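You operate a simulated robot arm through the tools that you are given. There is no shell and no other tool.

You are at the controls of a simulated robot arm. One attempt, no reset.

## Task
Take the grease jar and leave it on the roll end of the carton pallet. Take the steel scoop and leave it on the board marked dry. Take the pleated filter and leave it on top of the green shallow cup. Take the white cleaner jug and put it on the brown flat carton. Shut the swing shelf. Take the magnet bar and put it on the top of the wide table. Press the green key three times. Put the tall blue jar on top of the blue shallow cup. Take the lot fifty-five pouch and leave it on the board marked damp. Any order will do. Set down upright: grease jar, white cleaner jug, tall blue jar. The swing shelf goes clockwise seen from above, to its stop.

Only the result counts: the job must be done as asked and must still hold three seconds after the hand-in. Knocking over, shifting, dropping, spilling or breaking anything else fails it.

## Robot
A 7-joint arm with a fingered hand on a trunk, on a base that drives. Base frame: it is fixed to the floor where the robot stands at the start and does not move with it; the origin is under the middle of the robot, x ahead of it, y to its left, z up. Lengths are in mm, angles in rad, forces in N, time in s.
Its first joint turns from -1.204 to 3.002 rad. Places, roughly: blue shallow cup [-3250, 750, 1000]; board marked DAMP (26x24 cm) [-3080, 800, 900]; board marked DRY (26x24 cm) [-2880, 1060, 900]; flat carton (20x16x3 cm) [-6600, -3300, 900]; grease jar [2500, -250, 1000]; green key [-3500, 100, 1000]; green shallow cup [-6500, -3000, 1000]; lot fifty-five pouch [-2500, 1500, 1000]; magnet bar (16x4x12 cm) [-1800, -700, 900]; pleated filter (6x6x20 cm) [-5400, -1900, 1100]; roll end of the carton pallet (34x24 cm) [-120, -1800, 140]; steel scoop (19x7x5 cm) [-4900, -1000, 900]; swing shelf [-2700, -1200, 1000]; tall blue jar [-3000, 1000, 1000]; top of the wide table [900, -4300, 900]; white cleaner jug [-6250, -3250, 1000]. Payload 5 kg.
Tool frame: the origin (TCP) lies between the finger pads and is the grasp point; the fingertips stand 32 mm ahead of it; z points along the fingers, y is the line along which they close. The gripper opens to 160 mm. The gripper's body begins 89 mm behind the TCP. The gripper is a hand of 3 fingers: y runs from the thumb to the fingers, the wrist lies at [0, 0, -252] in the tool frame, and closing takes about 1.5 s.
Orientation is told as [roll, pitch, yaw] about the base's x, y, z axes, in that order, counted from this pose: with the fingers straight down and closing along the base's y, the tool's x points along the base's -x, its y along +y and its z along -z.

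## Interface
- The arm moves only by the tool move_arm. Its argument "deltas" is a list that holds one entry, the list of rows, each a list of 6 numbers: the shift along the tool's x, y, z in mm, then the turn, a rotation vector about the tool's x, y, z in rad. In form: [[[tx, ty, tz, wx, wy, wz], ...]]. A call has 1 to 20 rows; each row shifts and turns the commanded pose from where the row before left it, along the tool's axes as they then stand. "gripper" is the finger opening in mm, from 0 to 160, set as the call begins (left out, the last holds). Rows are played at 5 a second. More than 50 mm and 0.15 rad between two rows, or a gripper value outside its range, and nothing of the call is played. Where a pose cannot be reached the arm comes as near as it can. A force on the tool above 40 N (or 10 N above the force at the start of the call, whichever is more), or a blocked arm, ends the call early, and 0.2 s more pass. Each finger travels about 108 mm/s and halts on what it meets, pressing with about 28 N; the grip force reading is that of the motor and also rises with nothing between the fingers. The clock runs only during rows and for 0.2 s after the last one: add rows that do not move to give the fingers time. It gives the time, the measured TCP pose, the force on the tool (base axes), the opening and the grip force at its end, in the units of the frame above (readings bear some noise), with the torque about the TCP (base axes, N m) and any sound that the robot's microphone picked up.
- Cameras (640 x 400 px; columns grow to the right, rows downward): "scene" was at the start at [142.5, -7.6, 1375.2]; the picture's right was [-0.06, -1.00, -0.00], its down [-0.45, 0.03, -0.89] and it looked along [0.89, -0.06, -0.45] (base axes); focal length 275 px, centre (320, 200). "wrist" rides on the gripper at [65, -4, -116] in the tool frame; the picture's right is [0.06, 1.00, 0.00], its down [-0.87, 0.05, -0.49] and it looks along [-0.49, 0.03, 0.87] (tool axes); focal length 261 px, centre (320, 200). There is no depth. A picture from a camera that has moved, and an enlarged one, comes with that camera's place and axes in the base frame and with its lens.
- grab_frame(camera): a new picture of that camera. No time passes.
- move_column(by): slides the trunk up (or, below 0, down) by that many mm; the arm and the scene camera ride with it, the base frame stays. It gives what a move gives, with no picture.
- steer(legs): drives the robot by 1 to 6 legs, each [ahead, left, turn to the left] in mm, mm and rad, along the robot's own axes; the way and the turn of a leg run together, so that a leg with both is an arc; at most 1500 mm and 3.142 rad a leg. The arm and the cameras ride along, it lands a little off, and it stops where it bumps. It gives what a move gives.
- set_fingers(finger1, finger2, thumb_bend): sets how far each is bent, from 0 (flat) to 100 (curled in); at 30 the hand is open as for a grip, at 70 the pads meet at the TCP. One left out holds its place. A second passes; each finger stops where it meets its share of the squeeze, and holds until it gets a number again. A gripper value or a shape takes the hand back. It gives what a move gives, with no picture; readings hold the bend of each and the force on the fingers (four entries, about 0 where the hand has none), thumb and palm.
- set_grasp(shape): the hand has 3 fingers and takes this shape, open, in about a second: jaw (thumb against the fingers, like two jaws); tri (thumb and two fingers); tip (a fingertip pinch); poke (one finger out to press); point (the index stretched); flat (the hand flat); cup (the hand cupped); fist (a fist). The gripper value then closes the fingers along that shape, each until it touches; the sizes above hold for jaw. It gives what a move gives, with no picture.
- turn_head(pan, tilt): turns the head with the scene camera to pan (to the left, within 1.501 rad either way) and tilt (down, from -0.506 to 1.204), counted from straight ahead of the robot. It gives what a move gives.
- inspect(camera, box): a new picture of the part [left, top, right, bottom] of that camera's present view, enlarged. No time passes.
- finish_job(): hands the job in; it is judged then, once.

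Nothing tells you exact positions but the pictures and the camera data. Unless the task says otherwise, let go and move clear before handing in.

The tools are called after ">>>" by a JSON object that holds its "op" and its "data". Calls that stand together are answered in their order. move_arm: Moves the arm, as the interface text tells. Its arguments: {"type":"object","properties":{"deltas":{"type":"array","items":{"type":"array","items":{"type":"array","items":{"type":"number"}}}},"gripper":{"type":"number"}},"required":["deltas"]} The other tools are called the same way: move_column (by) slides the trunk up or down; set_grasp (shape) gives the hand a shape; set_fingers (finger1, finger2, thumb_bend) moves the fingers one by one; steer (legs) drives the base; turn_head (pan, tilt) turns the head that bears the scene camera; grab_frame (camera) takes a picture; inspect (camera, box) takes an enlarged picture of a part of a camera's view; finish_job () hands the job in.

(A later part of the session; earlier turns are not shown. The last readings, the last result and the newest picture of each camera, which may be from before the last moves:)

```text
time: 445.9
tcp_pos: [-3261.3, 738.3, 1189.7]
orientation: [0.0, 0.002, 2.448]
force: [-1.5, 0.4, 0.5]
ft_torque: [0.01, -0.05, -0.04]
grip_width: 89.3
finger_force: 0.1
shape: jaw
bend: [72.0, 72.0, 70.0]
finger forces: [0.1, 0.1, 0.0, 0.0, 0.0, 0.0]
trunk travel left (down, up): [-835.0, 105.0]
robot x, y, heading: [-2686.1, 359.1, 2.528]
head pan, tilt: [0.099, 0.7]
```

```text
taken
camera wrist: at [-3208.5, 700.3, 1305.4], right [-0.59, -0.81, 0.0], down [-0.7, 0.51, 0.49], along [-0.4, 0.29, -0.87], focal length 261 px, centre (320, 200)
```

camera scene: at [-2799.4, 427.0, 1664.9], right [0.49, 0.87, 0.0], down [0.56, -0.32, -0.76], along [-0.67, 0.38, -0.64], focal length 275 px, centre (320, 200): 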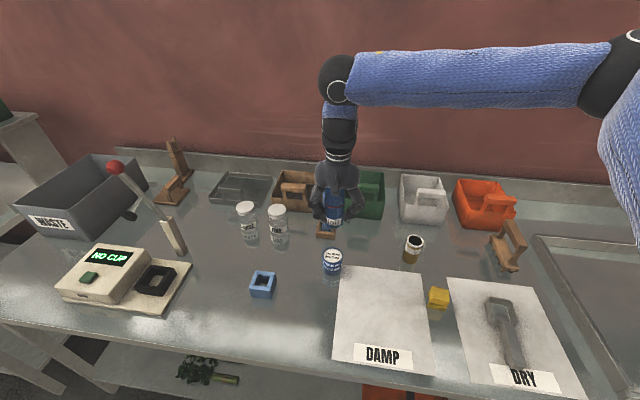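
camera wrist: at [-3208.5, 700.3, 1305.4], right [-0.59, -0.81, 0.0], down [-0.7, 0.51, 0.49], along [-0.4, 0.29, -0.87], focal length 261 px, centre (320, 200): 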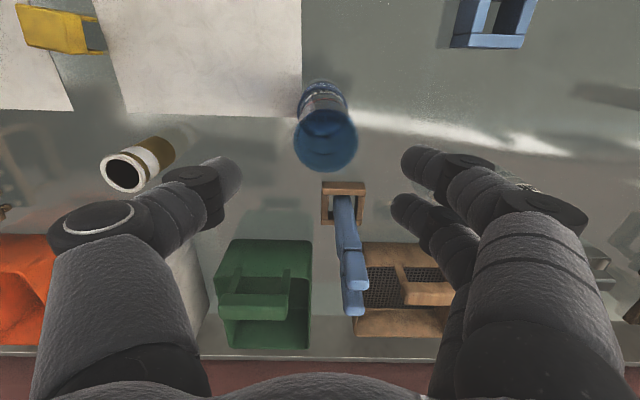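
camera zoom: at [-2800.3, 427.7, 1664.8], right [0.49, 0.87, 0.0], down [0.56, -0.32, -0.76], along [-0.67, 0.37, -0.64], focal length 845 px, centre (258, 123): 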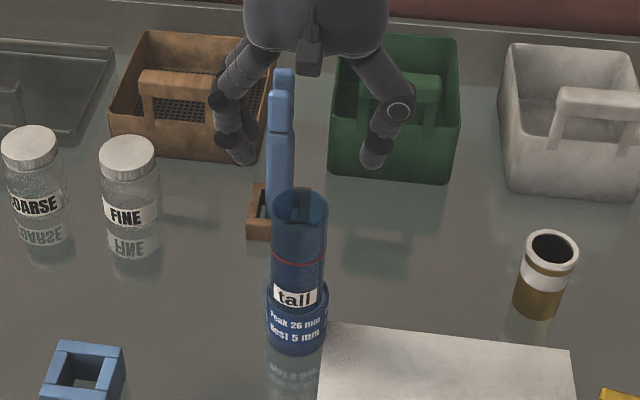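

Next the lot fifty-five pouch, at the far right end of this bench. Raising, tucking and moving right.

>>> {"op": "move_arm", "data": {"deltas": [[[20, 0, -30, 0, 0, 0], [30, 0, -30, 0, 0, 0], [30, 0, -30, 0, 0, 0], [30, 0, 0, 0, 0, 0], [0, 0, 0, 0, 0, 0]]]}}

>>> {"op": "steer", "data": {"legs": [[0, -600, 0]]}}

>>> {"op": "turn_head", "data": {"pan": -0.3, "tilt": 0.6}}

>>> {"op": "grab_frame", "data": {"camera": "scene"}}

>>> {"op": "grab_frame", "data": {"camera": "wrist"}}

```text
time: 447.1
tcp_pos: [-3171.9, 667.6, 1284.8]
orientation: [0.0, 0.002, 2.449]
force: [0.1, -0.6, 0.1]
ft_torque: [-0.03, -0.02, 0.02]
grip_width: 89.2
finger_force: 0.0
shape: jaw
bend: [72.0, 72.0, 70.0]
finger forces: [0.1, 0.0, 0.1, 0.0, 0.1, 0.1]
trunk travel left (down, up): [-835.0, 105.0]
robot x, y, heading: [-2683.1, 360.4, 2.53]
head pan, tilt: [0.099, 0.7]
```

```text
time: 450.5
tcp_pos: [-2817.0, 1165.0, 1283.3]
orientation: [0.001, -0.001, 2.429]
force: [0.2, 0.2, 0.4]
ft_torque: [-0.02, 0.02, -0.01]
grip_width: 89.5
finger_force: 0.0
shape: jaw
bend: [72.0, 72.0, 70.0]
finger forces: [0.0, 0.0, 0.1, 0.1, 0.0, 0.0]
trunk travel left (down, up): [-835.0, 105.0]
robot x, y, heading: [-2335.8, 845.9, 2.508]
head pan, tilt: [0.099, 0.7]
```

```text
time: 451.3
tcp_pos: [-2817.5, 1164.1, 1283.2]
orientation: [0.001, -0.001, 2.431]
force: [0.9, 0.3, 0.5]
ft_torque: [-0.02, -0.01, 0.0]
grip_width: 89.1
finger_force: 0.0
shape: jaw
bend: [72.0, 72.0, 70.0]
finger forces: [0.0, 0.0, 0.0, 0.0, 0.0, 0.0]
trunk travel left (down, up): [-835.0, 105.0]
robot x, y, heading: [-2336.8, 845.6, 2.513]
head pan, tilt: [-0.3, 0.6]
```

```text
taken
camera scene: at [-2428.7, 943.7, 1673.6], right [0.8, 0.6, 0.0], down [0.34, -0.45, -0.82], along [-0.49, 0.66, -0.57], focal length 275 px, centre (320, 200)
```

scene: 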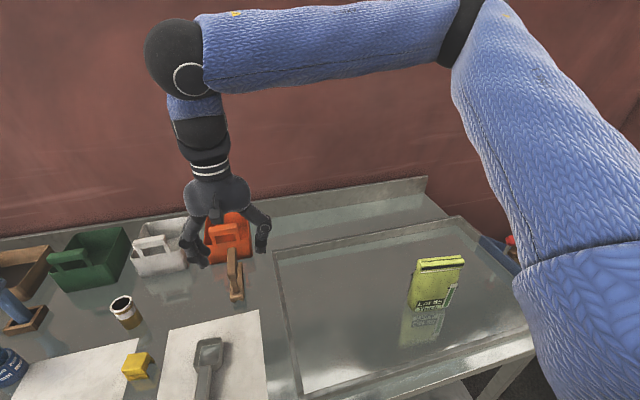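

```text
taken
camera wrist: at [-2764.9, 1124.4, 1399.3], right [-0.61, -0.8, 0.0], down [-0.69, 0.53, 0.49], along [-0.39, 0.3, -0.87], focal length 261 px, centre (320, 200)
```

wrist: 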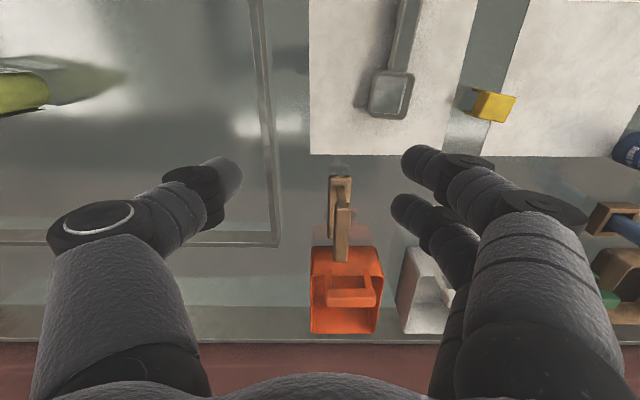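

>>> {"op": "inspect", "data": {"camera": "scene", "box": [380, 230, 500, 370]}}

```text
2.86 times, centred on (440, 300) of scene
camera zoom: at [-2428.7, 943.7, 1673.6], right [0.8, 0.6, 0.0], down [0.34, -0.45, -0.82], along [-0.49, 0.66, -0.57], focal length 785 px, centre (-23, -86)
```

zoom: 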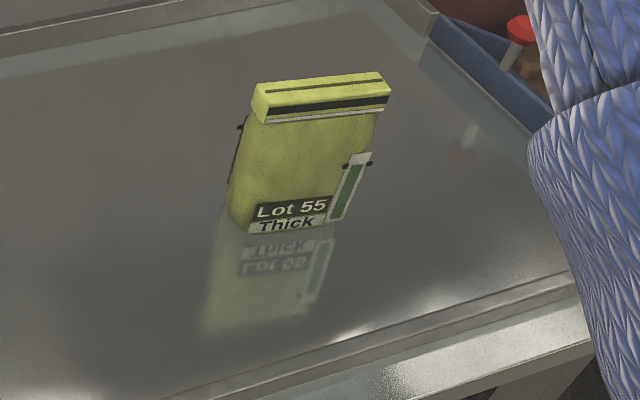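

>>> {"op": "steer", "data": {"legs": [[0, -80, -0.5]]}}

>>> {"op": "turn_head", "data": {"pan": 0.0, "tilt": 0.6}}

>>> {"op": "grab_frame", "data": {"camera": "scene"}}

>>> {"op": "grab_frame", "data": {"camera": "wrist"}}

```text
time: 453.2
tcp_pos: [-2541.6, 1405.0, 1284.8]
orientation: [-0.001, 0.001, 1.92]
force: [0.4, 0.0, 0.8]
ft_torque: [-0.03, 0.01, 0.0]
grip_width: 89.3
finger_force: 0.1
shape: jaw
bend: [72.0, 72.0, 70.0]
finger forces: [0.1, 0.1, 0.0, 0.0, 0.1, 0.0]
trunk travel left (down, up): [-835.0, 105.0]
robot x, y, heading: [-2278.1, 889.9, 2.001]
head pan, tilt: [-0.3, 0.6]
```

```text
time: 454.0
tcp_pos: [-2542.9, 1405.4, 1283.8]
orientation: [-0.002, 0.002, 1.92]
force: [0.2, 0.1, -0.2]
ft_torque: [-0.02, 0.0, -0.03]
grip_width: 89.4
finger_force: 0.1
shape: jaw
bend: [72.0, 72.0, 70.0]
finger forces: [0.1, 0.0, 0.1, 0.0, 0.0, 0.0]
trunk travel left (down, up): [-835.0, 105.0]
robot x, y, heading: [-2279.8, 892.3, 2.0]
head pan, tilt: [0.0, 0.6]
```

```text
taken
camera scene: at [-2335.0, 1017.0, 1673.6], right [0.91, 0.42, 0.0], down [0.24, -0.51, -0.82], along [-0.34, 0.75, -0.57], focal length 275 px, centre (320, 200)
```

scene: 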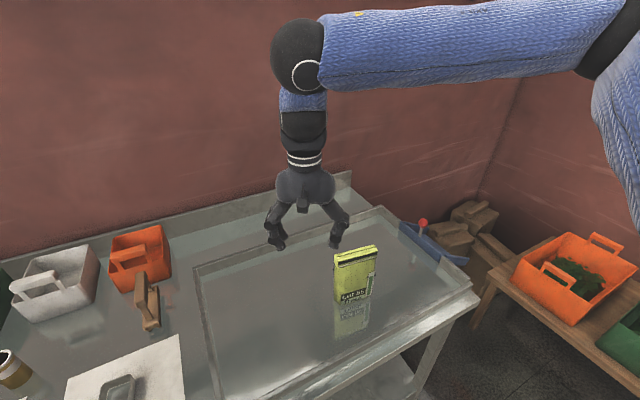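

```text
taken
camera wrist: at [-2516.4, 1345.7, 1399.3], right [-0.92, -0.4, 0.0], down [-0.35, 0.8, 0.49], along [-0.2, 0.45, -0.87], focal length 261 px, centre (320, 200)
```

wrist: 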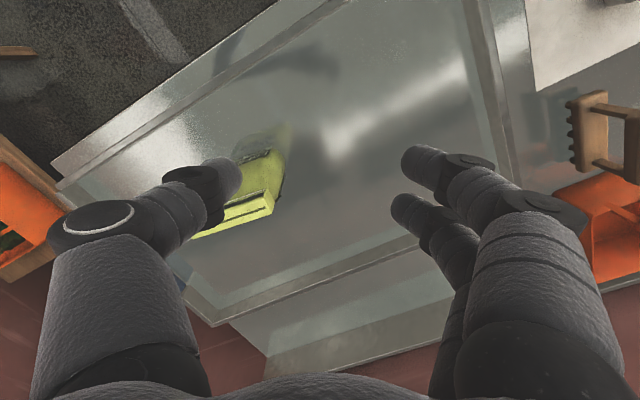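

>>> {"op": "inspect", "data": {"camera": "scene", "box": [310, 230, 410, 350]}}

>>> {"op": "inspect", "data": {"camera": "wrist", "box": [180, 120, 320, 260]}}

```text
3.33 times, centred on (360, 290) of scene
camera zoom: at [-2335.0, 1017.0, 1673.6], right [0.91, 0.42, 0.0], down [0.24, -0.51, -0.82], along [-0.34, 0.75, -0.57], focal length 915 px, centre (187, -100)
```

zoom: 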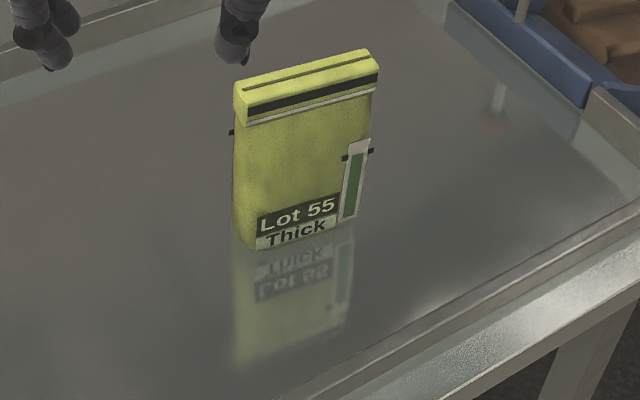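

```text
2.86 times, centred on (250, 190) of wrist
camera zoom: at [-2516.4, 1345.7, 1399.3], right [-0.92, -0.4, 0.0], down [-0.35, 0.8, 0.49], along [-0.2, 0.45, -0.87], focal length 745 px, centre (520, 229)
```

zoom: 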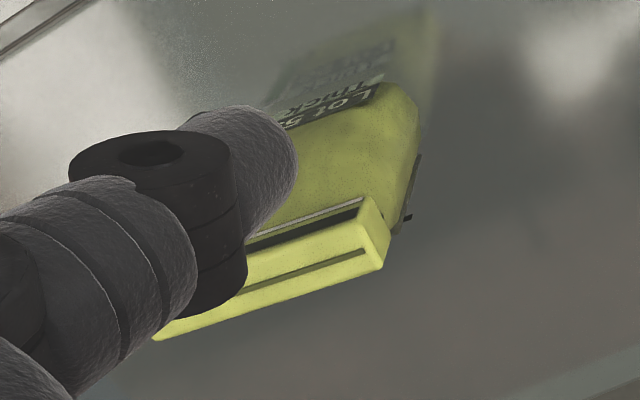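

>>> {"op": "move_arm", "data": {"deltas": [[[0, -40, 0, 0, 0, 0], [0, -40, 0, 0, 0, 0], [0, -30, 0, 0, 0, 0], [0, 0, 0, 0, 0, 0]]]}}

>>> {"op": "grab_frame", "data": {"camera": "wrist"}}

>>> {"op": "inspect", "data": {"camera": "wrist", "box": [220, 120, 420, 280]}}

```text
time: 455.0
tcp_pos: [-2440.3, 1442.4, 1280.9]
orientation: [0.0, 0.001, 1.921]
force: [0.5, -0.1, 0.3]
ft_torque: [-0.03, -0.03, 0.01]
grip_width: 89.3
finger_force: 0.0
shape: jaw
bend: [72.0, 72.0, 70.0]
finger forces: [0.0, 0.0, 0.0, 0.0, 0.0, 0.1]
trunk travel left (down, up): [-835.0, 105.0]
robot x, y, heading: [-2275.1, 891.1, 2.001]
head pan, tilt: [0.0, 0.6]
```

```text
taken
camera wrist: at [-2414.4, 1383.5, 1396.4], right [-0.92, -0.4, 0.0], down [-0.35, 0.8, 0.49], along [-0.2, 0.45, -0.87], focal length 261 px, centre (320, 200)
```

wrist: 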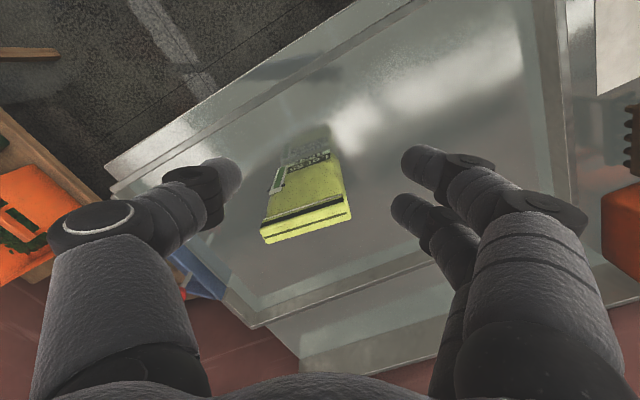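

```text
2.50 times, centred on (320, 200) of wrist
camera zoom: at [-2414.4, 1383.5, 1396.4], right [-0.92, -0.4, 0.0], down [-0.35, 0.8, 0.49], along [-0.2, 0.45, -0.87], focal length 652 px, centre (320, 200)
```

zoom: 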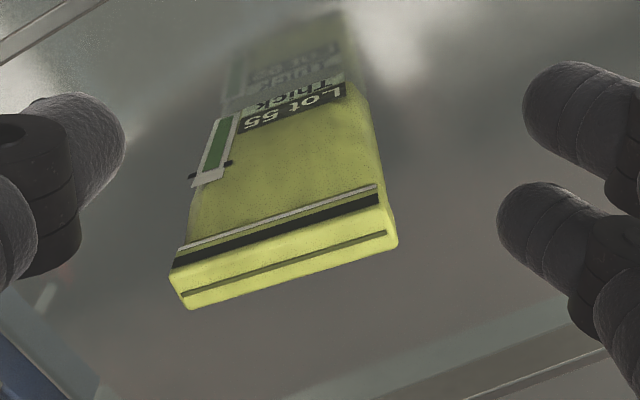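

>>> {"op": "move_arm", "data": {"deltas": [[[-37, -3, 0, 0, 0, 0], [-37, -3, 0, 0, 0, 0], [-37, -3, 0, 0, 0, 0], [-37, -3, 0, 0, 0, 0], [0, 0, 0, 0, 0, 0.13], [0, 0, 0, 0, 0, 0.13], [0, 0, 0, 0, 0, 0.13], [0, 0, 0, 0, 0, 0.13], [0, 0, 0, 0, 0, 0.13], [0, 0, 0, 0, 0, 0.13], [0, 0, 0, 0, 0, 0.13], [0, 0, 0, 0, 0, 0.13], [0, 0, 0, 0, 0, 0.115], [0, 0, 0, 0, 0, 0]]], "gripper": 90}}

>>> {"op": "grab_frame", "data": {"camera": "wrist"}}

>>> {"op": "inspect", "data": {"camera": "scene", "box": [270, 140, 430, 330]}}

```text
time: 458.0
tcp_pos: [-2477.8, 1585.9, 1282.8]
orientation: [-0.001, 0.002, 0.766]
force: [0.7, 0.3, 0.2]
ft_torque: [-0.01, 0.0, -0.03]
grip_width: 89.5
finger_force: 0.0
shape: jaw
bend: [72.0, 72.0, 70.0]
finger forces: [0.0, 0.0, 0.0, 0.1, 0.1, 0.0]
trunk travel left (down, up): [-835.0, 105.0]
robot x, y, heading: [-2277.9, 889.7, 2.001]
head pan, tilt: [0.0, 0.6]
```

```text
taken
camera wrist: at [-2522.4, 1538.6, 1399.1], right [-0.74, 0.68, 0.0], down [0.59, 0.64, 0.49], along [0.33, 0.36, -0.87], focal length 261 px, centre (320, 200)
```

wrist: 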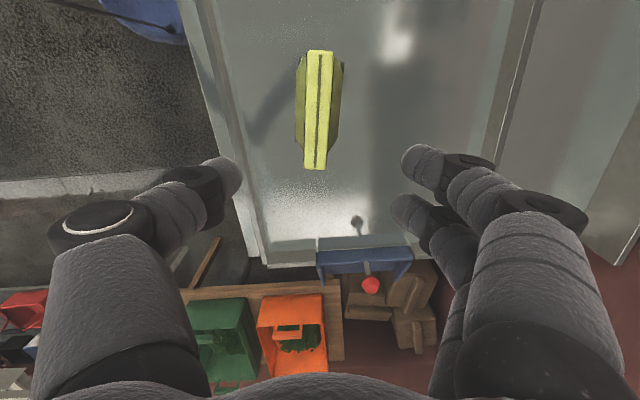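

```text
2.11 times, centred on (350, 235) of scene
camera zoom: at [-2334.7, 1017.1, 1673.6], right [0.91, 0.42, 0.0], down [0.24, -0.51, -0.82], along [-0.34, 0.75, -0.57], focal length 578 px, centre (257, 126)
```

zoom: 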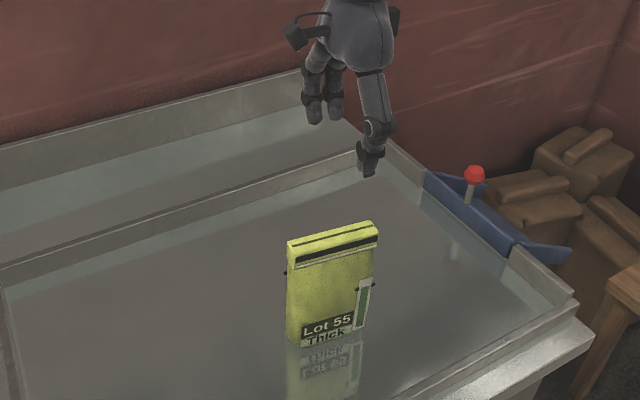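

>>> {"op": "move_arm", "data": {"deltas": [[[9, -1, 40, 0, 0, 0], [0, 0, 45, 0, 0, 0], [0, 0, 45, 0, 0, 0], [0, 0, 45, 0, 0, 0], [0, 0, 42, 0, 0, 0], [0, 0, 0, 0, 0, 0]]]}}

>>> {"op": "grab_frame", "data": {"camera": "wrist"}}

>>> {"op": "inspect", "data": {"camera": "scene", "box": [270, 160, 430, 330]}}

```text
time: 459.4
tcp_pos: [-2486.9, 1579.6, 1067.1]
orientation: [0.001, 0.0, 0.765]
force: [0.0, 0.0, -0.8]
ft_torque: [0.0, 0.04, -0.01]
grip_width: 89.3
finger_force: 0.1
shape: jaw
bend: [72.0, 72.0, 70.0]
finger forces: [0.1, 0.0, 0.0, 0.0, 0.0, 0.1]
trunk travel left (down, up): [-835.0, 105.0]
robot x, y, heading: [-2276.1, 893.8, 2.004]
head pan, tilt: [0.0, 0.6]
```

```text
taken
camera wrist: at [-2530.8, 1530.9, 1183.3], right [-0.74, 0.68, 0.0], down [0.59, 0.64, 0.49], along [0.33, 0.36, -0.87], focal length 261 px, centre (320, 200)
```

wrist: 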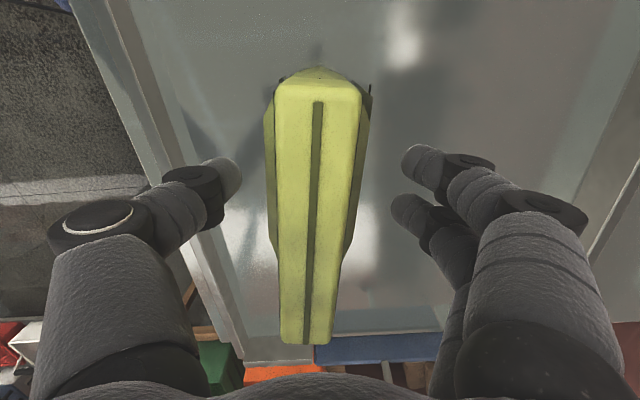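

```text
2.35 times, centred on (350, 245) of scene
camera zoom: at [-2335.0, 1016.1, 1673.7], right [0.91, 0.42, 0.0], down [0.24, -0.51, -0.83], along [-0.34, 0.75, -0.56], focal length 646 px, centre (249, 94)
```

zoom: 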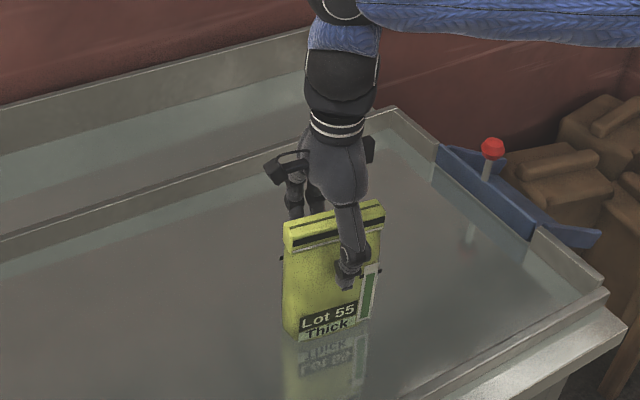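

>>> {"op": "move_arm", "data": {"deltas": [[[14, 0, 4, 0, 0, 0], [0, 0, 0, 0, 0, 0]]]}}

>>> {"op": "move_arm", "data": {"deltas": [[[0, 0, 0, 0, 0, 0], [0, 0, 0, 0, 0, 0], [0, 0, 0, 0, 0, 0], [0, 0, 0, 0, 0, 0], [0, 0, 0, 0, 0, 0], [0, 0, 0, 0, 0, 0], [0, 0, 0, 0, 0, 0], [0, 0, 0, 0, 0, 0]]], "gripper": 15}}

>>> {"op": "inspect", "data": {"camera": "scene", "box": [270, 160, 430, 330]}}

>>> {"op": "grab_frame", "data": {"camera": "wrist"}}

```text
time: 460.0
tcp_pos: [-2496.2, 1570.0, 1062.3]
orientation: [-0.001, 0.002, 0.764]
force: [-0.2, -0.1, 0.1]
ft_torque: [0.02, -0.02, 0.01]
grip_width: 89.4
finger_force: 0.0
shape: jaw
bend: [72.0, 72.0, 70.0]
finger forces: [0.0, 0.0, 0.0, 0.0, 0.0, 0.0]
trunk travel left (down, up): [-835.0, 105.0]
robot x, y, heading: [-2278.4, 891.4, 2.008]
head pan, tilt: [0.0, 0.6]
```

```text
time: 461.8
tcp_pos: [-2496.7, 1569.7, 1062.3]
orientation: [0.0, 0.001, 0.763]
force: [-0.2, -0.3, 2.6]
ft_torque: [-0.02, 0.05, -0.04]
grip_width: 48.5
finger_force: 27.8
shape: jaw
bend: [73.0, 73.0, 70.0]
finger forces: [11.1, 11.1, 0.0, 0.0, 22.8, 0.0]
trunk travel left (down, up): [-835.0, 105.0]
robot x, y, heading: [-2276.4, 891.9, 1.999]
head pan, tilt: [0.0, 0.6]
```

```text
2.35 times, centred on (350, 245) of scene
camera zoom: at [-2334.5, 1016.8, 1673.6], right [0.91, 0.42, 0.0], down [0.24, -0.51, -0.82], along [-0.34, 0.75, -0.57], focal length 646 px, centre (249, 94)
```

zoom: 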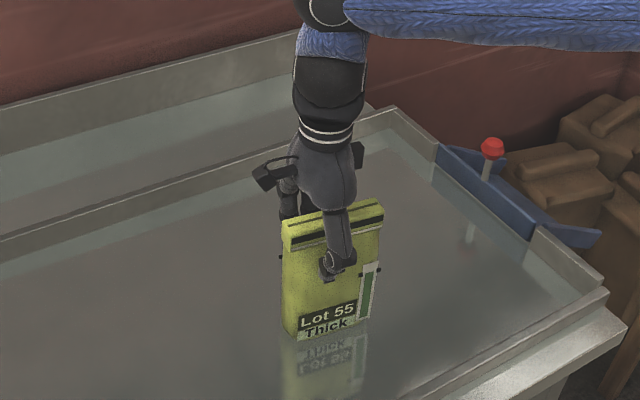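

```text
taken
camera wrist: at [-2540.1, 1521.9, 1178.1], right [-0.74, 0.68, 0.0], down [0.59, 0.64, 0.49], along [0.33, 0.36, -0.87], focal length 261 px, centre (320, 200)
```

wrist: 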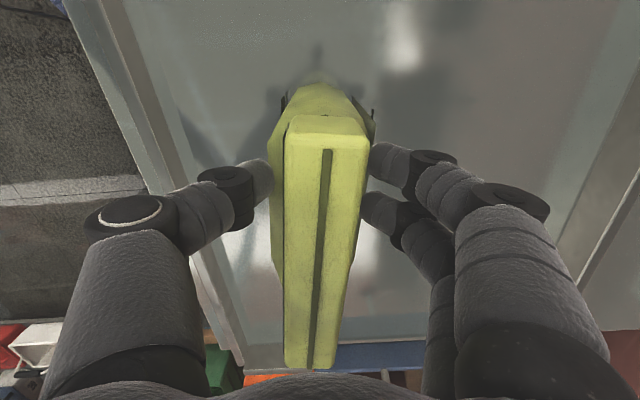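

>>> {"op": "move_arm", "data": {"deltas": [[[0, 0, -4, 0, 0, 0], [0, 0, -8, 0, 0, 0], [0, 0, -16, 0, 0, 0], [0, 0, -25, 0, 0, 0], [0, 0, -30, 0, 0, 0], [0, 0, -30, 0, 0, 0], [0, 0, -30, 0, 0, 0], [0, 0, -30, 0, 0, 0], [0, 0, -20, 0, 0, 0], [0, 0, 0, 0, 0, 0]]]}}

>>> {"op": "grab_frame", "data": {"camera": "scene"}}

>>> {"op": "grab_frame", "data": {"camera": "wrist"}}

```text
time: 464.0
tcp_pos: [-2492.5, 1570.8, 1255.8]
orientation: [-0.002, 0.003, 0.768]
force: [-0.3, -0.1, -3.3]
ft_torque: [-0.04, 0.05, -0.02]
grip_width: 48.1
finger_force: 28.1
shape: jaw
bend: [73.0, 73.0, 70.0]
finger forces: [11.4, 9.9, 0.0, 0.0, 20.8, 0.0]
trunk travel left (down, up): [-835.0, 105.0]
robot x, y, heading: [-2278.0, 894.3, 2.006]
head pan, tilt: [0.0, 0.6]
```

```text
taken
camera scene: at [-2334.7, 1017.8, 1673.5], right [0.91, 0.42, 0.0], down [0.24, -0.51, -0.82], along [-0.34, 0.75, -0.57], focal length 275 px, centre (320, 200)
```

scene: 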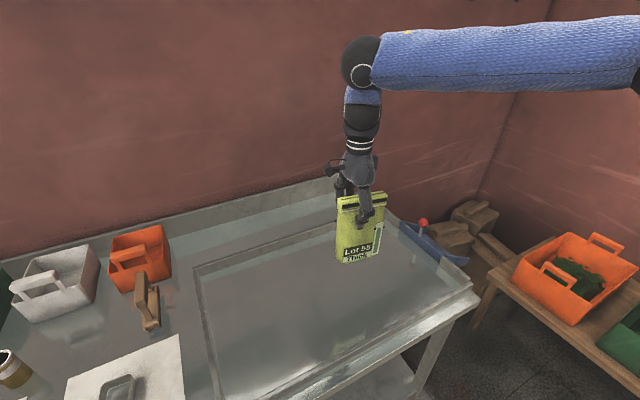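

```text
taken
camera wrist: at [-2537.2, 1522.5, 1371.6], right [-0.74, 0.68, 0.0], down [0.59, 0.64, 0.49], along [0.33, 0.36, -0.87], focal length 261 px, centre (320, 200)
```

wrist: 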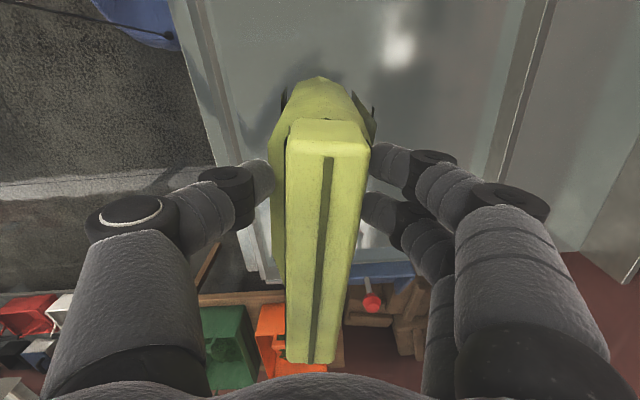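

>>> {"op": "move_column", "data": {"by": 70}}

>>> {"op": "steer", "data": {"legs": [[-292, 480, 0], [0, 0, 0.5]]}}

>>> {"op": "turn_head", "data": {"pan": 0.0, "tilt": 0.7}}

>>> {"op": "grab_frame", "data": {"camera": "scene"}}

>>> {"op": "grab_frame", "data": {"camera": "wrist"}}

```text
time: 465.1
tcp_pos: [-2493.3, 1570.4, 1326.2]
orientation: [-0.001, 0.002, 0.764]
force: [1.1, 0.4, -2.6]
ft_torque: [-0.04, 0.03, -0.02]
grip_width: 48.1
finger_force: 28.1
shape: jaw
bend: [73.0, 73.0, 70.0]
finger forces: [11.4, 9.9, 0.0, 0.0, 20.8, 0.0]
trunk travel left (down, up): [-905.0, 35.0]
robot x, y, heading: [-2274.4, 892.9, 2.006]
head pan, tilt: [0.0, 0.6]
```

```text
time: 469.7
tcp_pos: [-3101.9, 914.5, 1326.2]
orientation: [0.0, 0.004, 1.262]
force: [-0.6, -0.2, -3.4]
ft_torque: [-0.05, 0.03, 0.0]
grip_width: 48.1
finger_force: 28.3
shape: jaw
bend: [73.0, 73.0, 70.0]
finger forces: [11.2, 9.7, 0.1, 0.1, 20.7, 0.0]
trunk travel left (down, up): [-905.0, 35.0]
robot x, y, heading: [-2590.1, 425.6, 2.502]
head pan, tilt: [0.0, 0.6]
```

```text
time: 470.4
tcp_pos: [-3101.7, 914.9, 1326.7]
orientation: [-0.002, 0.001, 1.266]
force: [0.3, 0.4, -1.8]
ft_torque: [-0.05, 0.0, 0.01]
grip_width: 47.8
finger_force: 28.1
shape: jaw
bend: [73.0, 73.0, 70.0]
finger forces: [11.3, 9.8, 0.0, 0.0, 20.7, 0.0]
trunk travel left (down, up): [-905.0, 35.0]
robot x, y, heading: [-2586.2, 423.6, 2.498]
head pan, tilt: [0.0, 0.7]
```

```text
taken
camera scene: at [-2695.8, 503.4, 1734.9], right [0.6, 0.8, 0.0], down [0.52, -0.39, -0.76], along [-0.61, 0.46, -0.64], focal length 275 px, centre (320, 200)
```

scene: 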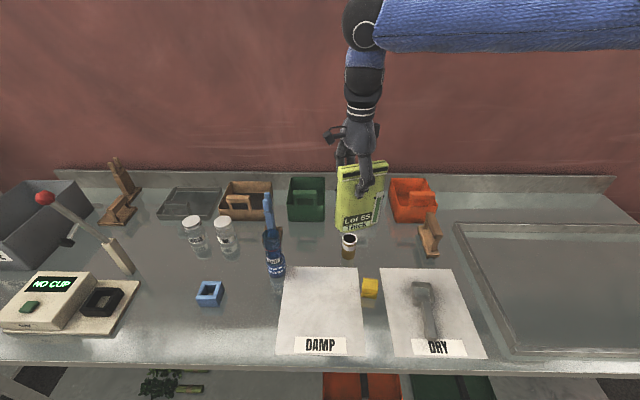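

```text
taken
camera wrist: at [-3117.2, 852.2, 1441.6], right [-0.97, 0.24, 0.0], down [0.21, 0.85, 0.49], along [0.12, 0.48, -0.87], focal length 261 px, centre (320, 200)
```

wrist: 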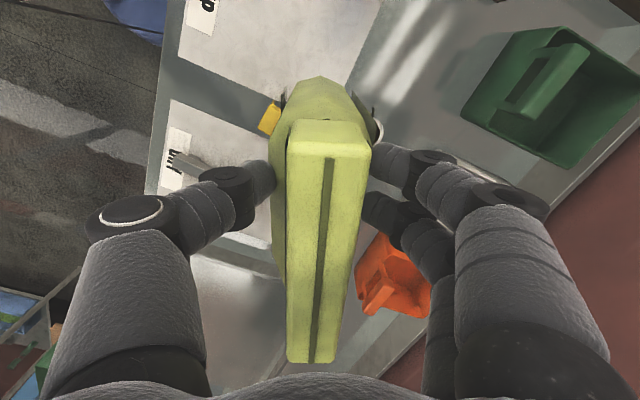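

>>> {"op": "move_arm", "data": {"deltas": [[[31, -23, 0, 0, 0, 0], [31, -23, 0, 0, 0, 0], [31, -23, 0, 0, 0, 0], [0, 0, 30, 0, 0, 0], [0, 0, 40, 0, 0, 0], [0, 0, 40, 0, 0, 0], [0, 0, 40, 0, 0, 0], [0, 0, 0, 0, 0, 0]]]}}

>>> {"op": "grab_frame", "data": {"camera": "scene"}}

>>> {"op": "grab_frame", "data": {"camera": "wrist"}}

```text
time: 472.2
tcp_pos: [-3062.9, 805.8, 1175.0]
orientation: [0.001, 0.002, 1.264]
force: [0.2, 0.2, -2.3]
ft_torque: [0.0, 0.02, 0.0]
grip_width: 47.7
finger_force: 27.9
shape: jaw
bend: [73.0, 73.0, 70.0]
finger forces: [11.1, 9.7, 0.0, 0.0, 20.5, 0.0]
trunk travel left (down, up): [-905.0, 35.0]
robot x, y, heading: [-2586.2, 419.9, 2.499]
head pan, tilt: [0.0, 0.7]
```

```text
taken
camera scene: at [-2694.8, 502.3, 1735.1], right [0.6, 0.8, 0.0], down [0.52, -0.38, -0.77], along [-0.61, 0.46, -0.64], focal length 275 px, centre (320, 200)
```

scene: 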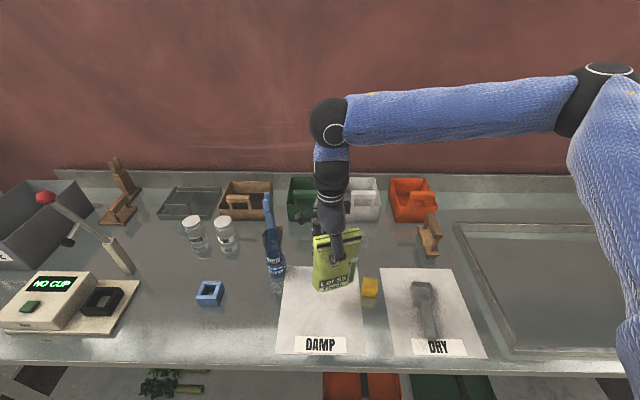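

```text
taken
camera wrist: at [-3078.1, 744.0, 1290.5], right [-0.97, 0.24, 0.0], down [0.21, 0.85, 0.49], along [0.12, 0.48, -0.87], focal length 261 px, centre (320, 200)
```

wrist: 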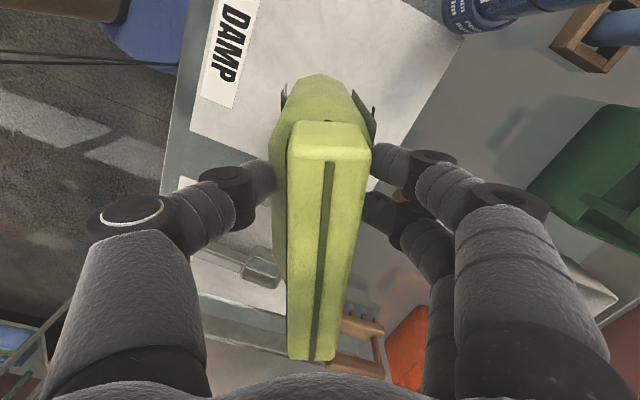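

>>> {"op": "move_arm", "data": {"deltas": [[[19, 7, 30, 0, 0, 0], [0, 0, 30, 0, 0, 0], [0, 0, 25, 0, 0, 0], [0, 0, 0, 0, 0, 0]]]}}

>>> {"op": "inspect", "data": {"camera": "scene", "box": [240, 200, 400, 370]}}

```text
time: 473.2
tcp_pos: [-3074.8, 789.6, 1091.2]
orientation: [0.0, -0.001, 1.264]
force: [0.0, -0.1, -3.1]
ft_torque: [-0.05, 0.02, 0.0]
grip_width: 47.5
finger_force: 28.3
shape: jaw
bend: [73.0, 73.0, 70.0]
finger forces: [11.0, 9.6, 0.0, 0.0, 20.3, 0.0]
trunk travel left (down, up): [-905.0, 35.0]
robot x, y, heading: [-2590.3, 423.9, 2.501]
head pan, tilt: [0.0, 0.7]
```

```text
2.35 times, centred on (320, 285) of scene
camera zoom: at [-2695.5, 502.8, 1735.0], right [0.6, 0.8, 0.0], down [0.52, -0.39, -0.76], along [-0.61, 0.46, -0.64], focal length 646 px, centre (320, 0)
```

zoom: 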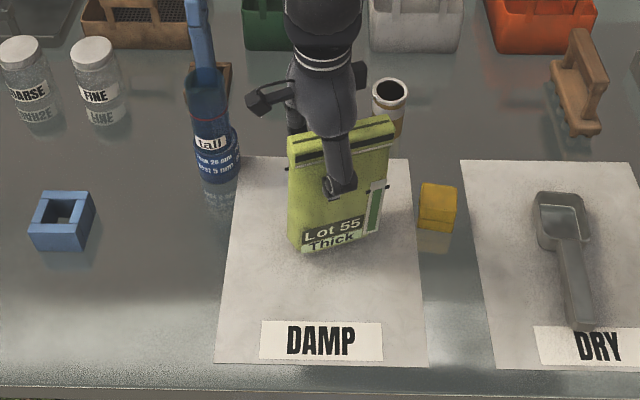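

>>> {"op": "move_arm", "data": {"deltas": [[[0, 0, 10, 0, 0, 0], [0, 0, 8, 0, 0, 0], [0, 0, 0, 0, 0, 0]]]}}

>>> {"op": "move_arm", "data": {"deltas": [[[0, 0, 3, 0, 0, 0], [0, 0, 0, 0, 0, 0]]]}}

>>> {"op": "move_arm", "data": {"deltas": [[[0, 0, 2, 0, 0, 0], [0, 0, 0, 0, 0, 0]]]}}

>>> {"op": "move_arm", "data": {"deltas": [[[0, 0, 2, 0, 0, 0], [0, 0, 0, 0, 0, 0]]]}}

```text
time: 474.0
tcp_pos: [-3075.8, 790.7, 1071.7]
orientation: [0.0, 0.002, 1.266]
force: [0.1, 0.6, -2.6]
ft_torque: [-0.02, 0.01, 0.0]
grip_width: 47.3
finger_force: 27.9
shape: jaw
bend: [73.0, 73.0, 70.0]
finger forces: [11.1, 9.7, 0.0, 0.0, 20.4, 0.1]
trunk travel left (down, up): [-905.0, 35.0]
robot x, y, heading: [-2589.0, 422.3, 2.502]
head pan, tilt: [0.0, 0.7]
```

```text
time: 474.6
tcp_pos: [-3076.5, 790.9, 1069.4]
orientation: [-0.001, 0.001, 1.265]
force: [-0.2, 0.6, -2.2]
ft_torque: [-0.08, 0.02, -0.02]
grip_width: 47.3
finger_force: 27.9
shape: jaw
bend: [73.0, 73.0, 70.0]
finger forces: [11.0, 9.7, 0.1, 0.0, 20.2, 0.0]
trunk travel left (down, up): [-905.0, 35.0]
robot x, y, heading: [-2585.5, 424.2, 2.501]
head pan, tilt: [0.0, 0.7]
```

```text
time: 475.2
tcp_pos: [-3077.7, 790.0, 1068.3]
orientation: [0.0, 0.001, 1.264]
force: [-0.5, 0.1, -1.4]
ft_torque: [-0.03, 0.02, 0.0]
grip_width: 47.4
finger_force: 28.4
shape: jaw
bend: [73.0, 73.0, 70.0]
finger forces: [10.8, 10.3, 0.1, 0.1, 20.5, 0.1]
trunk travel left (down, up): [-905.0, 35.0]
robot x, y, heading: [-2591.3, 422.4, 2.499]
head pan, tilt: [0.0, 0.7]
```

```text
time: 475.8
tcp_pos: [-3077.0, 789.4, 1066.4]
orientation: [0.001, 0.003, 1.263]
force: [-0.4, -1.6, 1.5]
ft_torque: [0.06, 0.07, 0.03]
grip_width: 47.5
finger_force: 27.9
shape: jaw
bend: [73.0, 74.0, 70.0]
finger forces: [10.3, 12.4, 0.0, 0.0, 21.6, 0.0]
trunk travel left (down, up): [-905.0, 35.0]
robot x, y, heading: [-2587.8, 426.5, 2.501]
head pan, tilt: [0.0, 0.7]
```

>>> {"op": "move_arm", "data": {"deltas": [[[0, 0, 2, 0, 0, 0], [0, 0, 0, 0, 0, 0]]]}}

>>> {"op": "move_arm", "data": {"deltas": [[[0, 0, 0, 0, 0, 0], [0, 0, 0, 0, 0, 0], [0, 0, 0, 0, 0, 0], [0, 0, 0, 0, 0, 0]]], "gripper": 90}}

>>> {"op": "inspect", "data": {"camera": "scene", "box": [240, 200, 400, 370]}}

```text
time: 476.4
tcp_pos: [-3076.2, 788.9, 1064.9]
orientation: [0.002, 0.002, 1.266]
force: [-0.3, -2.3, 4.1]
ft_torque: [0.12, 0.06, 0.05]
grip_width: 47.3
finger_force: 27.7
shape: jaw
bend: [73.0, 74.0, 70.0]
finger forces: [10.1, 14.8, 0.0, 0.0, 22.7, 0.0]
trunk travel left (down, up): [-905.0, 35.0]
robot x, y, heading: [-2588.5, 423.6, 2.501]
head pan, tilt: [0.0, 0.7]
```

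```text
time: 477.4
tcp_pos: [-3075.1, 789.9, 1064.6]
orientation: [0.0, 0.001, 1.263]
force: [0.1, 0.7, 0.3]
ft_torque: [-0.02, 0.0, 0.0]
grip_width: 89.4
finger_force: 0.0
shape: jaw
bend: [72.0, 72.0, 70.0]
finger forces: [0.0, 0.0, 0.0, 0.0, 0.0, 0.1]
trunk travel left (down, up): [-905.0, 35.0]
robot x, y, heading: [-2588.2, 426.0, 2.498]
head pan, tilt: [0.0, 0.7]
```

```text
2.35 times, centred on (320, 285) of scene
camera zoom: at [-2695.4, 503.5, 1734.9], right [0.6, 0.8, 0.0], down [0.52, -0.39, -0.76], along [-0.61, 0.46, -0.64], focal length 646 px, centre (320, 0)
```

zoom: 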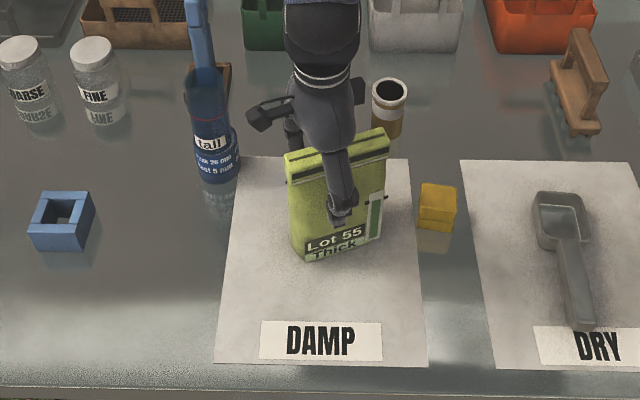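

>>> {"op": "move_arm", "data": {"deltas": [[[0, 0, -10, 0, 0, 0], [0, 0, -25, 0, 0, 0], [0, 0, -35, 0, 0, 0], [0, 0, -40, 0, 0, 0], [0, 0, -40, 0, 0, 0], [0, 0, -40, 0, 0, 0], [0, 0, -40, 0, 0, 0], [0, 0, 0, 0, 0, 0]]]}}

>>> {"op": "grab_frame", "data": {"camera": "scene"}}

```text
time: 479.2
tcp_pos: [-3074.8, 792.1, 1297.4]
orientation: [0.0, 0.002, 1.264]
force: [-0.5, 1.1, 0.2]
ft_torque: [0.02, -0.02, -0.01]
grip_width: 89.3
finger_force: 0.1
shape: jaw
bend: [72.0, 72.0, 70.0]
finger forces: [0.1, 0.0, 0.0, 0.1, 0.0, 0.1]
trunk travel left (down, up): [-905.0, 35.0]
robot x, y, heading: [-2589.9, 428.2, 2.504]
head pan, tilt: [0.0, 0.7]
```

```text
taken
camera scene: at [-2696.0, 504.3, 1734.8], right [0.6, 0.8, 0.0], down [0.52, -0.39, -0.76], along [-0.61, 0.46, -0.64], focal length 275 px, centre (320, 200)
```

scene: 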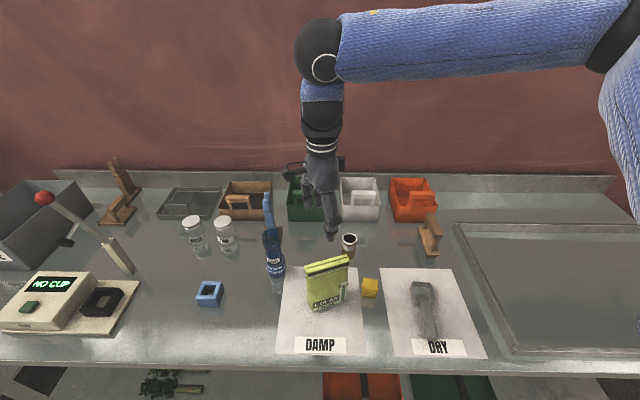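

Pouch is standing on the DAMP board. Turning the hand back and moving left to the green key.

>>> {"op": "move_arm", "data": {"deltas": [[[0, 0, 0, 0, 0, -0.14], [0, 0, 0, 0, 0, -0.14], [0, 0, 0, 0, 0, -0.14], [0, 0, 0, 0, 0, -0.14], [0, 0, 0, 0, 0, -0.14], [0, 0, 0, 0, 0, -0.14], [0, 0, 0, 0, 0, -0.14], [0, 0, 0, 0, 0, -0.14], [0, 0, 0, 0, 0, -0.12], [0, 0, -20, 0, 0, 0], [0, 0, 0, 0, 0, 0]]]}}

>>> {"op": "steer", "data": {"legs": [[0, 840, 0]]}}

>>> {"op": "turn_head", "data": {"pan": 0.2, "tilt": 0.7}}

>>> {"op": "grab_frame", "data": {"camera": "scene"}}

>>> {"op": "grab_frame", "data": {"camera": "wrist"}}

```text
time: 481.6
tcp_pos: [-3076.6, 789.6, 1315.4]
orientation: [-0.001, 0.003, 2.505]
force: [-0.7, -0.3, -0.8]
ft_torque: [-0.02, -0.01, -0.03]
grip_width: 89.5
finger_force: 0.0
shape: jaw
bend: [72.0, 72.0, 70.0]
finger forces: [0.1, 0.0, 0.0, 0.0, 0.1, 0.1]
trunk travel left (down, up): [-905.0, 35.0]
robot x, y, heading: [-2587.6, 424.0, 2.499]
head pan, tilt: [0.0, 0.7]
```

```text
time: 486.1
tcp_pos: [-3579.0, 110.9, 1315.1]
orientation: [0.0, 0.003, 2.507]
force: [-0.7, 1.3, -0.1]
ft_torque: [0.02, -0.02, -0.03]
grip_width: 89.4
finger_force: 0.1
shape: jaw
bend: [72.0, 72.0, 70.0]
finger forces: [0.1, 0.0, 0.1, 0.0, 0.0, 0.0]
trunk travel left (down, up): [-905.0, 35.0]
robot x, y, heading: [-3089.6, -255.7, 2.501]
head pan, tilt: [0.0, 0.7]
```

```text
time: 486.8
tcp_pos: [-3581.1, 109.8, 1315.3]
orientation: [0.0, -0.001, 2.508]
force: [-0.5, -0.5, -0.4]
ft_torque: [0.02, -0.01, 0.0]
grip_width: 89.6
finger_force: 0.0
shape: jaw
bend: [72.0, 72.0, 70.0]
finger forces: [0.0, 0.0, 0.0, 0.1, 0.0, 0.0]
trunk travel left (down, up): [-905.0, 35.0]
robot x, y, heading: [-3090.2, -253.4, 2.506]
head pan, tilt: [0.201, 0.7]
```

```text
taken
camera scene: at [-3207.0, -188.8, 1734.9], right [0.42, 0.91, 0.0], down [0.58, -0.27, -0.76], along [-0.69, 0.32, -0.64], focal length 275 px, centre (320, 200)
```

scene: 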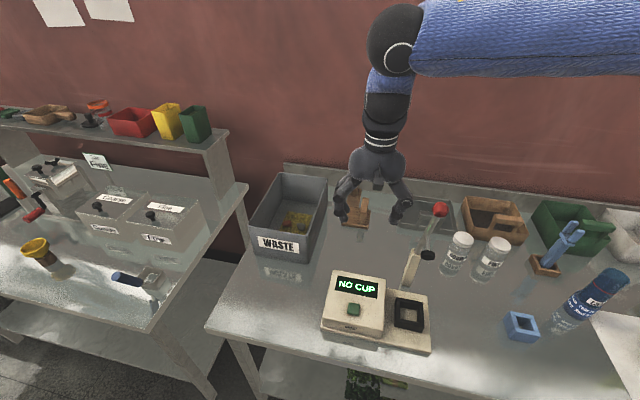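

```text
taken
camera wrist: at [-3524.8, 76.0, 1430.6], right [-0.54, -0.84, 0.0], down [-0.73, 0.47, 0.49], along [-0.41, 0.26, -0.87], focal length 261 px, centre (320, 200)
```

wrist: 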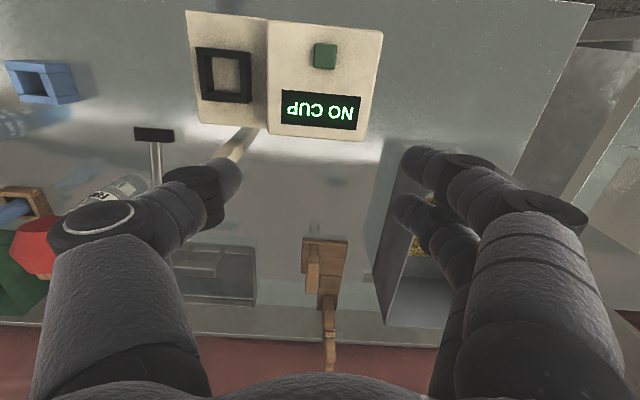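

>>> {"op": "inspect", "data": {"camera": "scene", "box": [310, 260, 440, 360]}}

>>> {"op": "inspect", "data": {"camera": "wrist", "box": [180, 0, 400, 150]}}

```text
4.00 times, centred on (375, 310) of scene
camera zoom: at [-3207.0, -188.8, 1734.9], right [0.42, 0.91, 0.0], down [0.58, -0.27, -0.76], along [-0.69, 0.32, -0.64], focal length 1098 px, centre (100, -240)
```

zoom: 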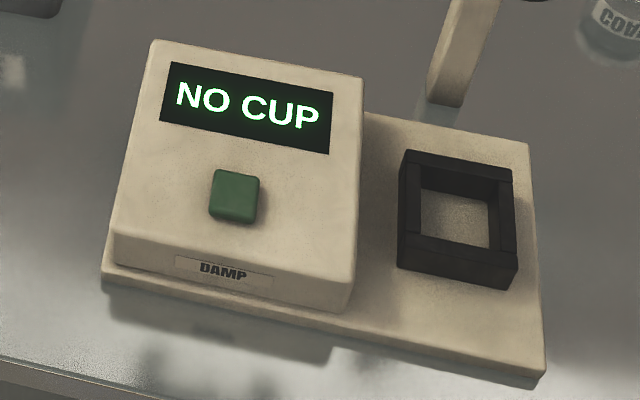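

```text
2.67 times, centred on (290, 75) of wrist
camera zoom: at [-3524.8, 76.0, 1430.6], right [-0.54, -0.84, 0.0], down [-0.73, 0.47, 0.49], along [-0.41, 0.26, -0.87], focal length 695 px, centre (400, 533)
```

zoom: 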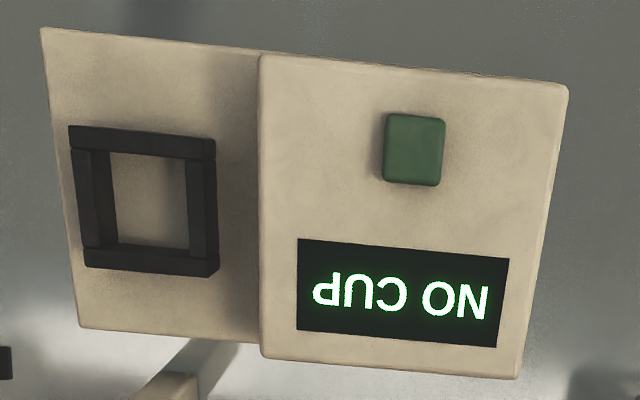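

>>> {"op": "set_grasp", "data": {"shape": "poke"}}

>>> {"op": "grab_frame", "data": {"camera": "wrist"}}

>>> {"op": "inspect", "data": {"camera": "scene", "box": [310, 100, 440, 260]}}

```text
time: 487.7
tcp_pos: [-3580.8, 111.0, 1315.3]
orientation: [0.0, -0.001, 2.509]
force: [-0.3, 0.2, -0.1]
ft_torque: [0.03, 0.02, 0.03]
grip_width: 0.3
finger_force: 0.0
shape: poke
bend: [100.0, 100.0, 46.0]
finger forces: [0.0, 0.0, 0.0, 0.0, 0.0, 0.1]
trunk travel left (down, up): [-905.0, 35.0]
robot x, y, heading: [-3090.6, -250.7, 2.501]
head pan, tilt: [0.201, 0.7]
```

```text
taken
camera wrist: at [-3524.8, 76.2, 1430.5], right [-0.54, -0.84, 0.0], down [-0.73, 0.47, 0.49], along [-0.41, 0.26, -0.87], focal length 261 px, centre (320, 200)
```

wrist: 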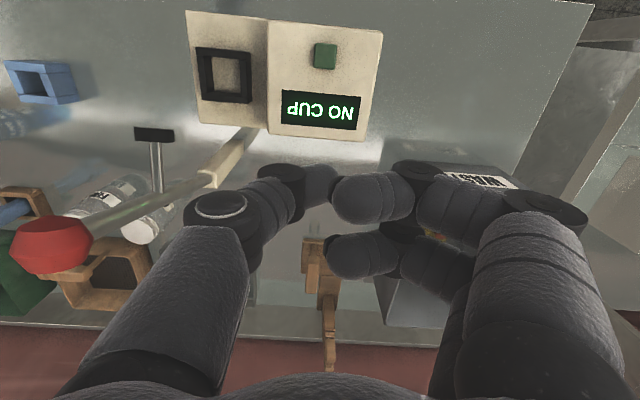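

```text
2.50 times, centred on (375, 180) of scene
camera zoom: at [-3207.1, -188.8, 1734.9], right [0.42, 0.91, 0.0], down [0.58, -0.27, -0.76], along [-0.69, 0.32, -0.64], focal length 686 px, centre (182, 250)
```

zoom: 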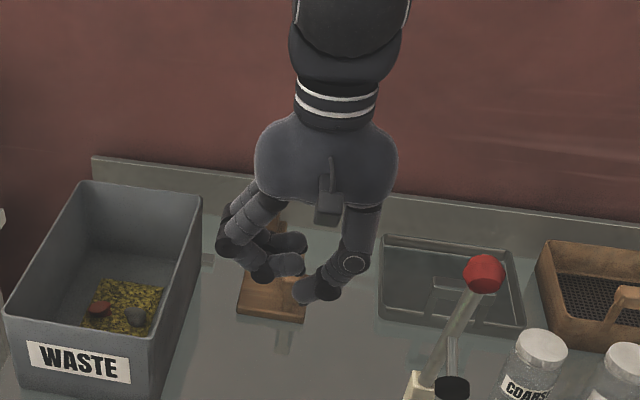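

>>> {"op": "set_grasp", "data": {"shape": "point"}}

>>> {"op": "grab_frame", "data": {"camera": "wrist"}}

>>> {"op": "inspect", "data": {"camera": "scene", "box": [310, 100, 440, 260]}}

```text
time: 488.6
tcp_pos: [-3580.0, 110.5, 1314.9]
orientation: [0.001, -0.001, 2.508]
force: [-0.1, 0.0, 0.3]
ft_torque: [0.03, -0.01, 0.0]
grip_width: 0.0
finger_force: 0.0
shape: point
bend: [38.0, 100.0, 42.0]
finger forces: [0.0, 0.0, 0.0, 0.1, 0.0, 0.0]
trunk travel left (down, up): [-905.0, 35.0]
robot x, y, heading: [-3091.5, -253.1, 2.504]
head pan, tilt: [0.201, 0.7]
```

```text
taken
camera wrist: at [-3524.7, 76.2, 1430.5], right [-0.54, -0.84, 0.0], down [-0.73, 0.47, 0.49], along [-0.41, 0.26, -0.87], focal length 261 px, centre (320, 200)
```

wrist: 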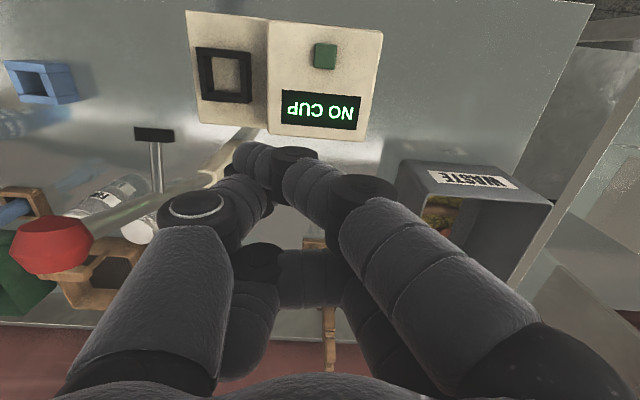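

```text
2.50 times, centred on (375, 180) of scene
camera zoom: at [-3207.0, -188.7, 1734.9], right [0.42, 0.91, 0.0], down [0.58, -0.27, -0.76], along [-0.69, 0.32, -0.64], focal length 686 px, centre (182, 250)
```

zoom: 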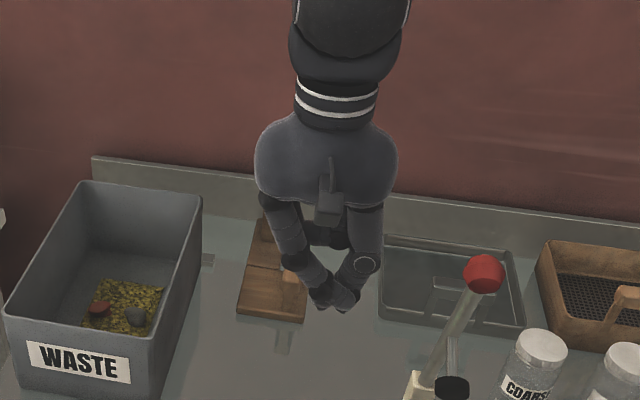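

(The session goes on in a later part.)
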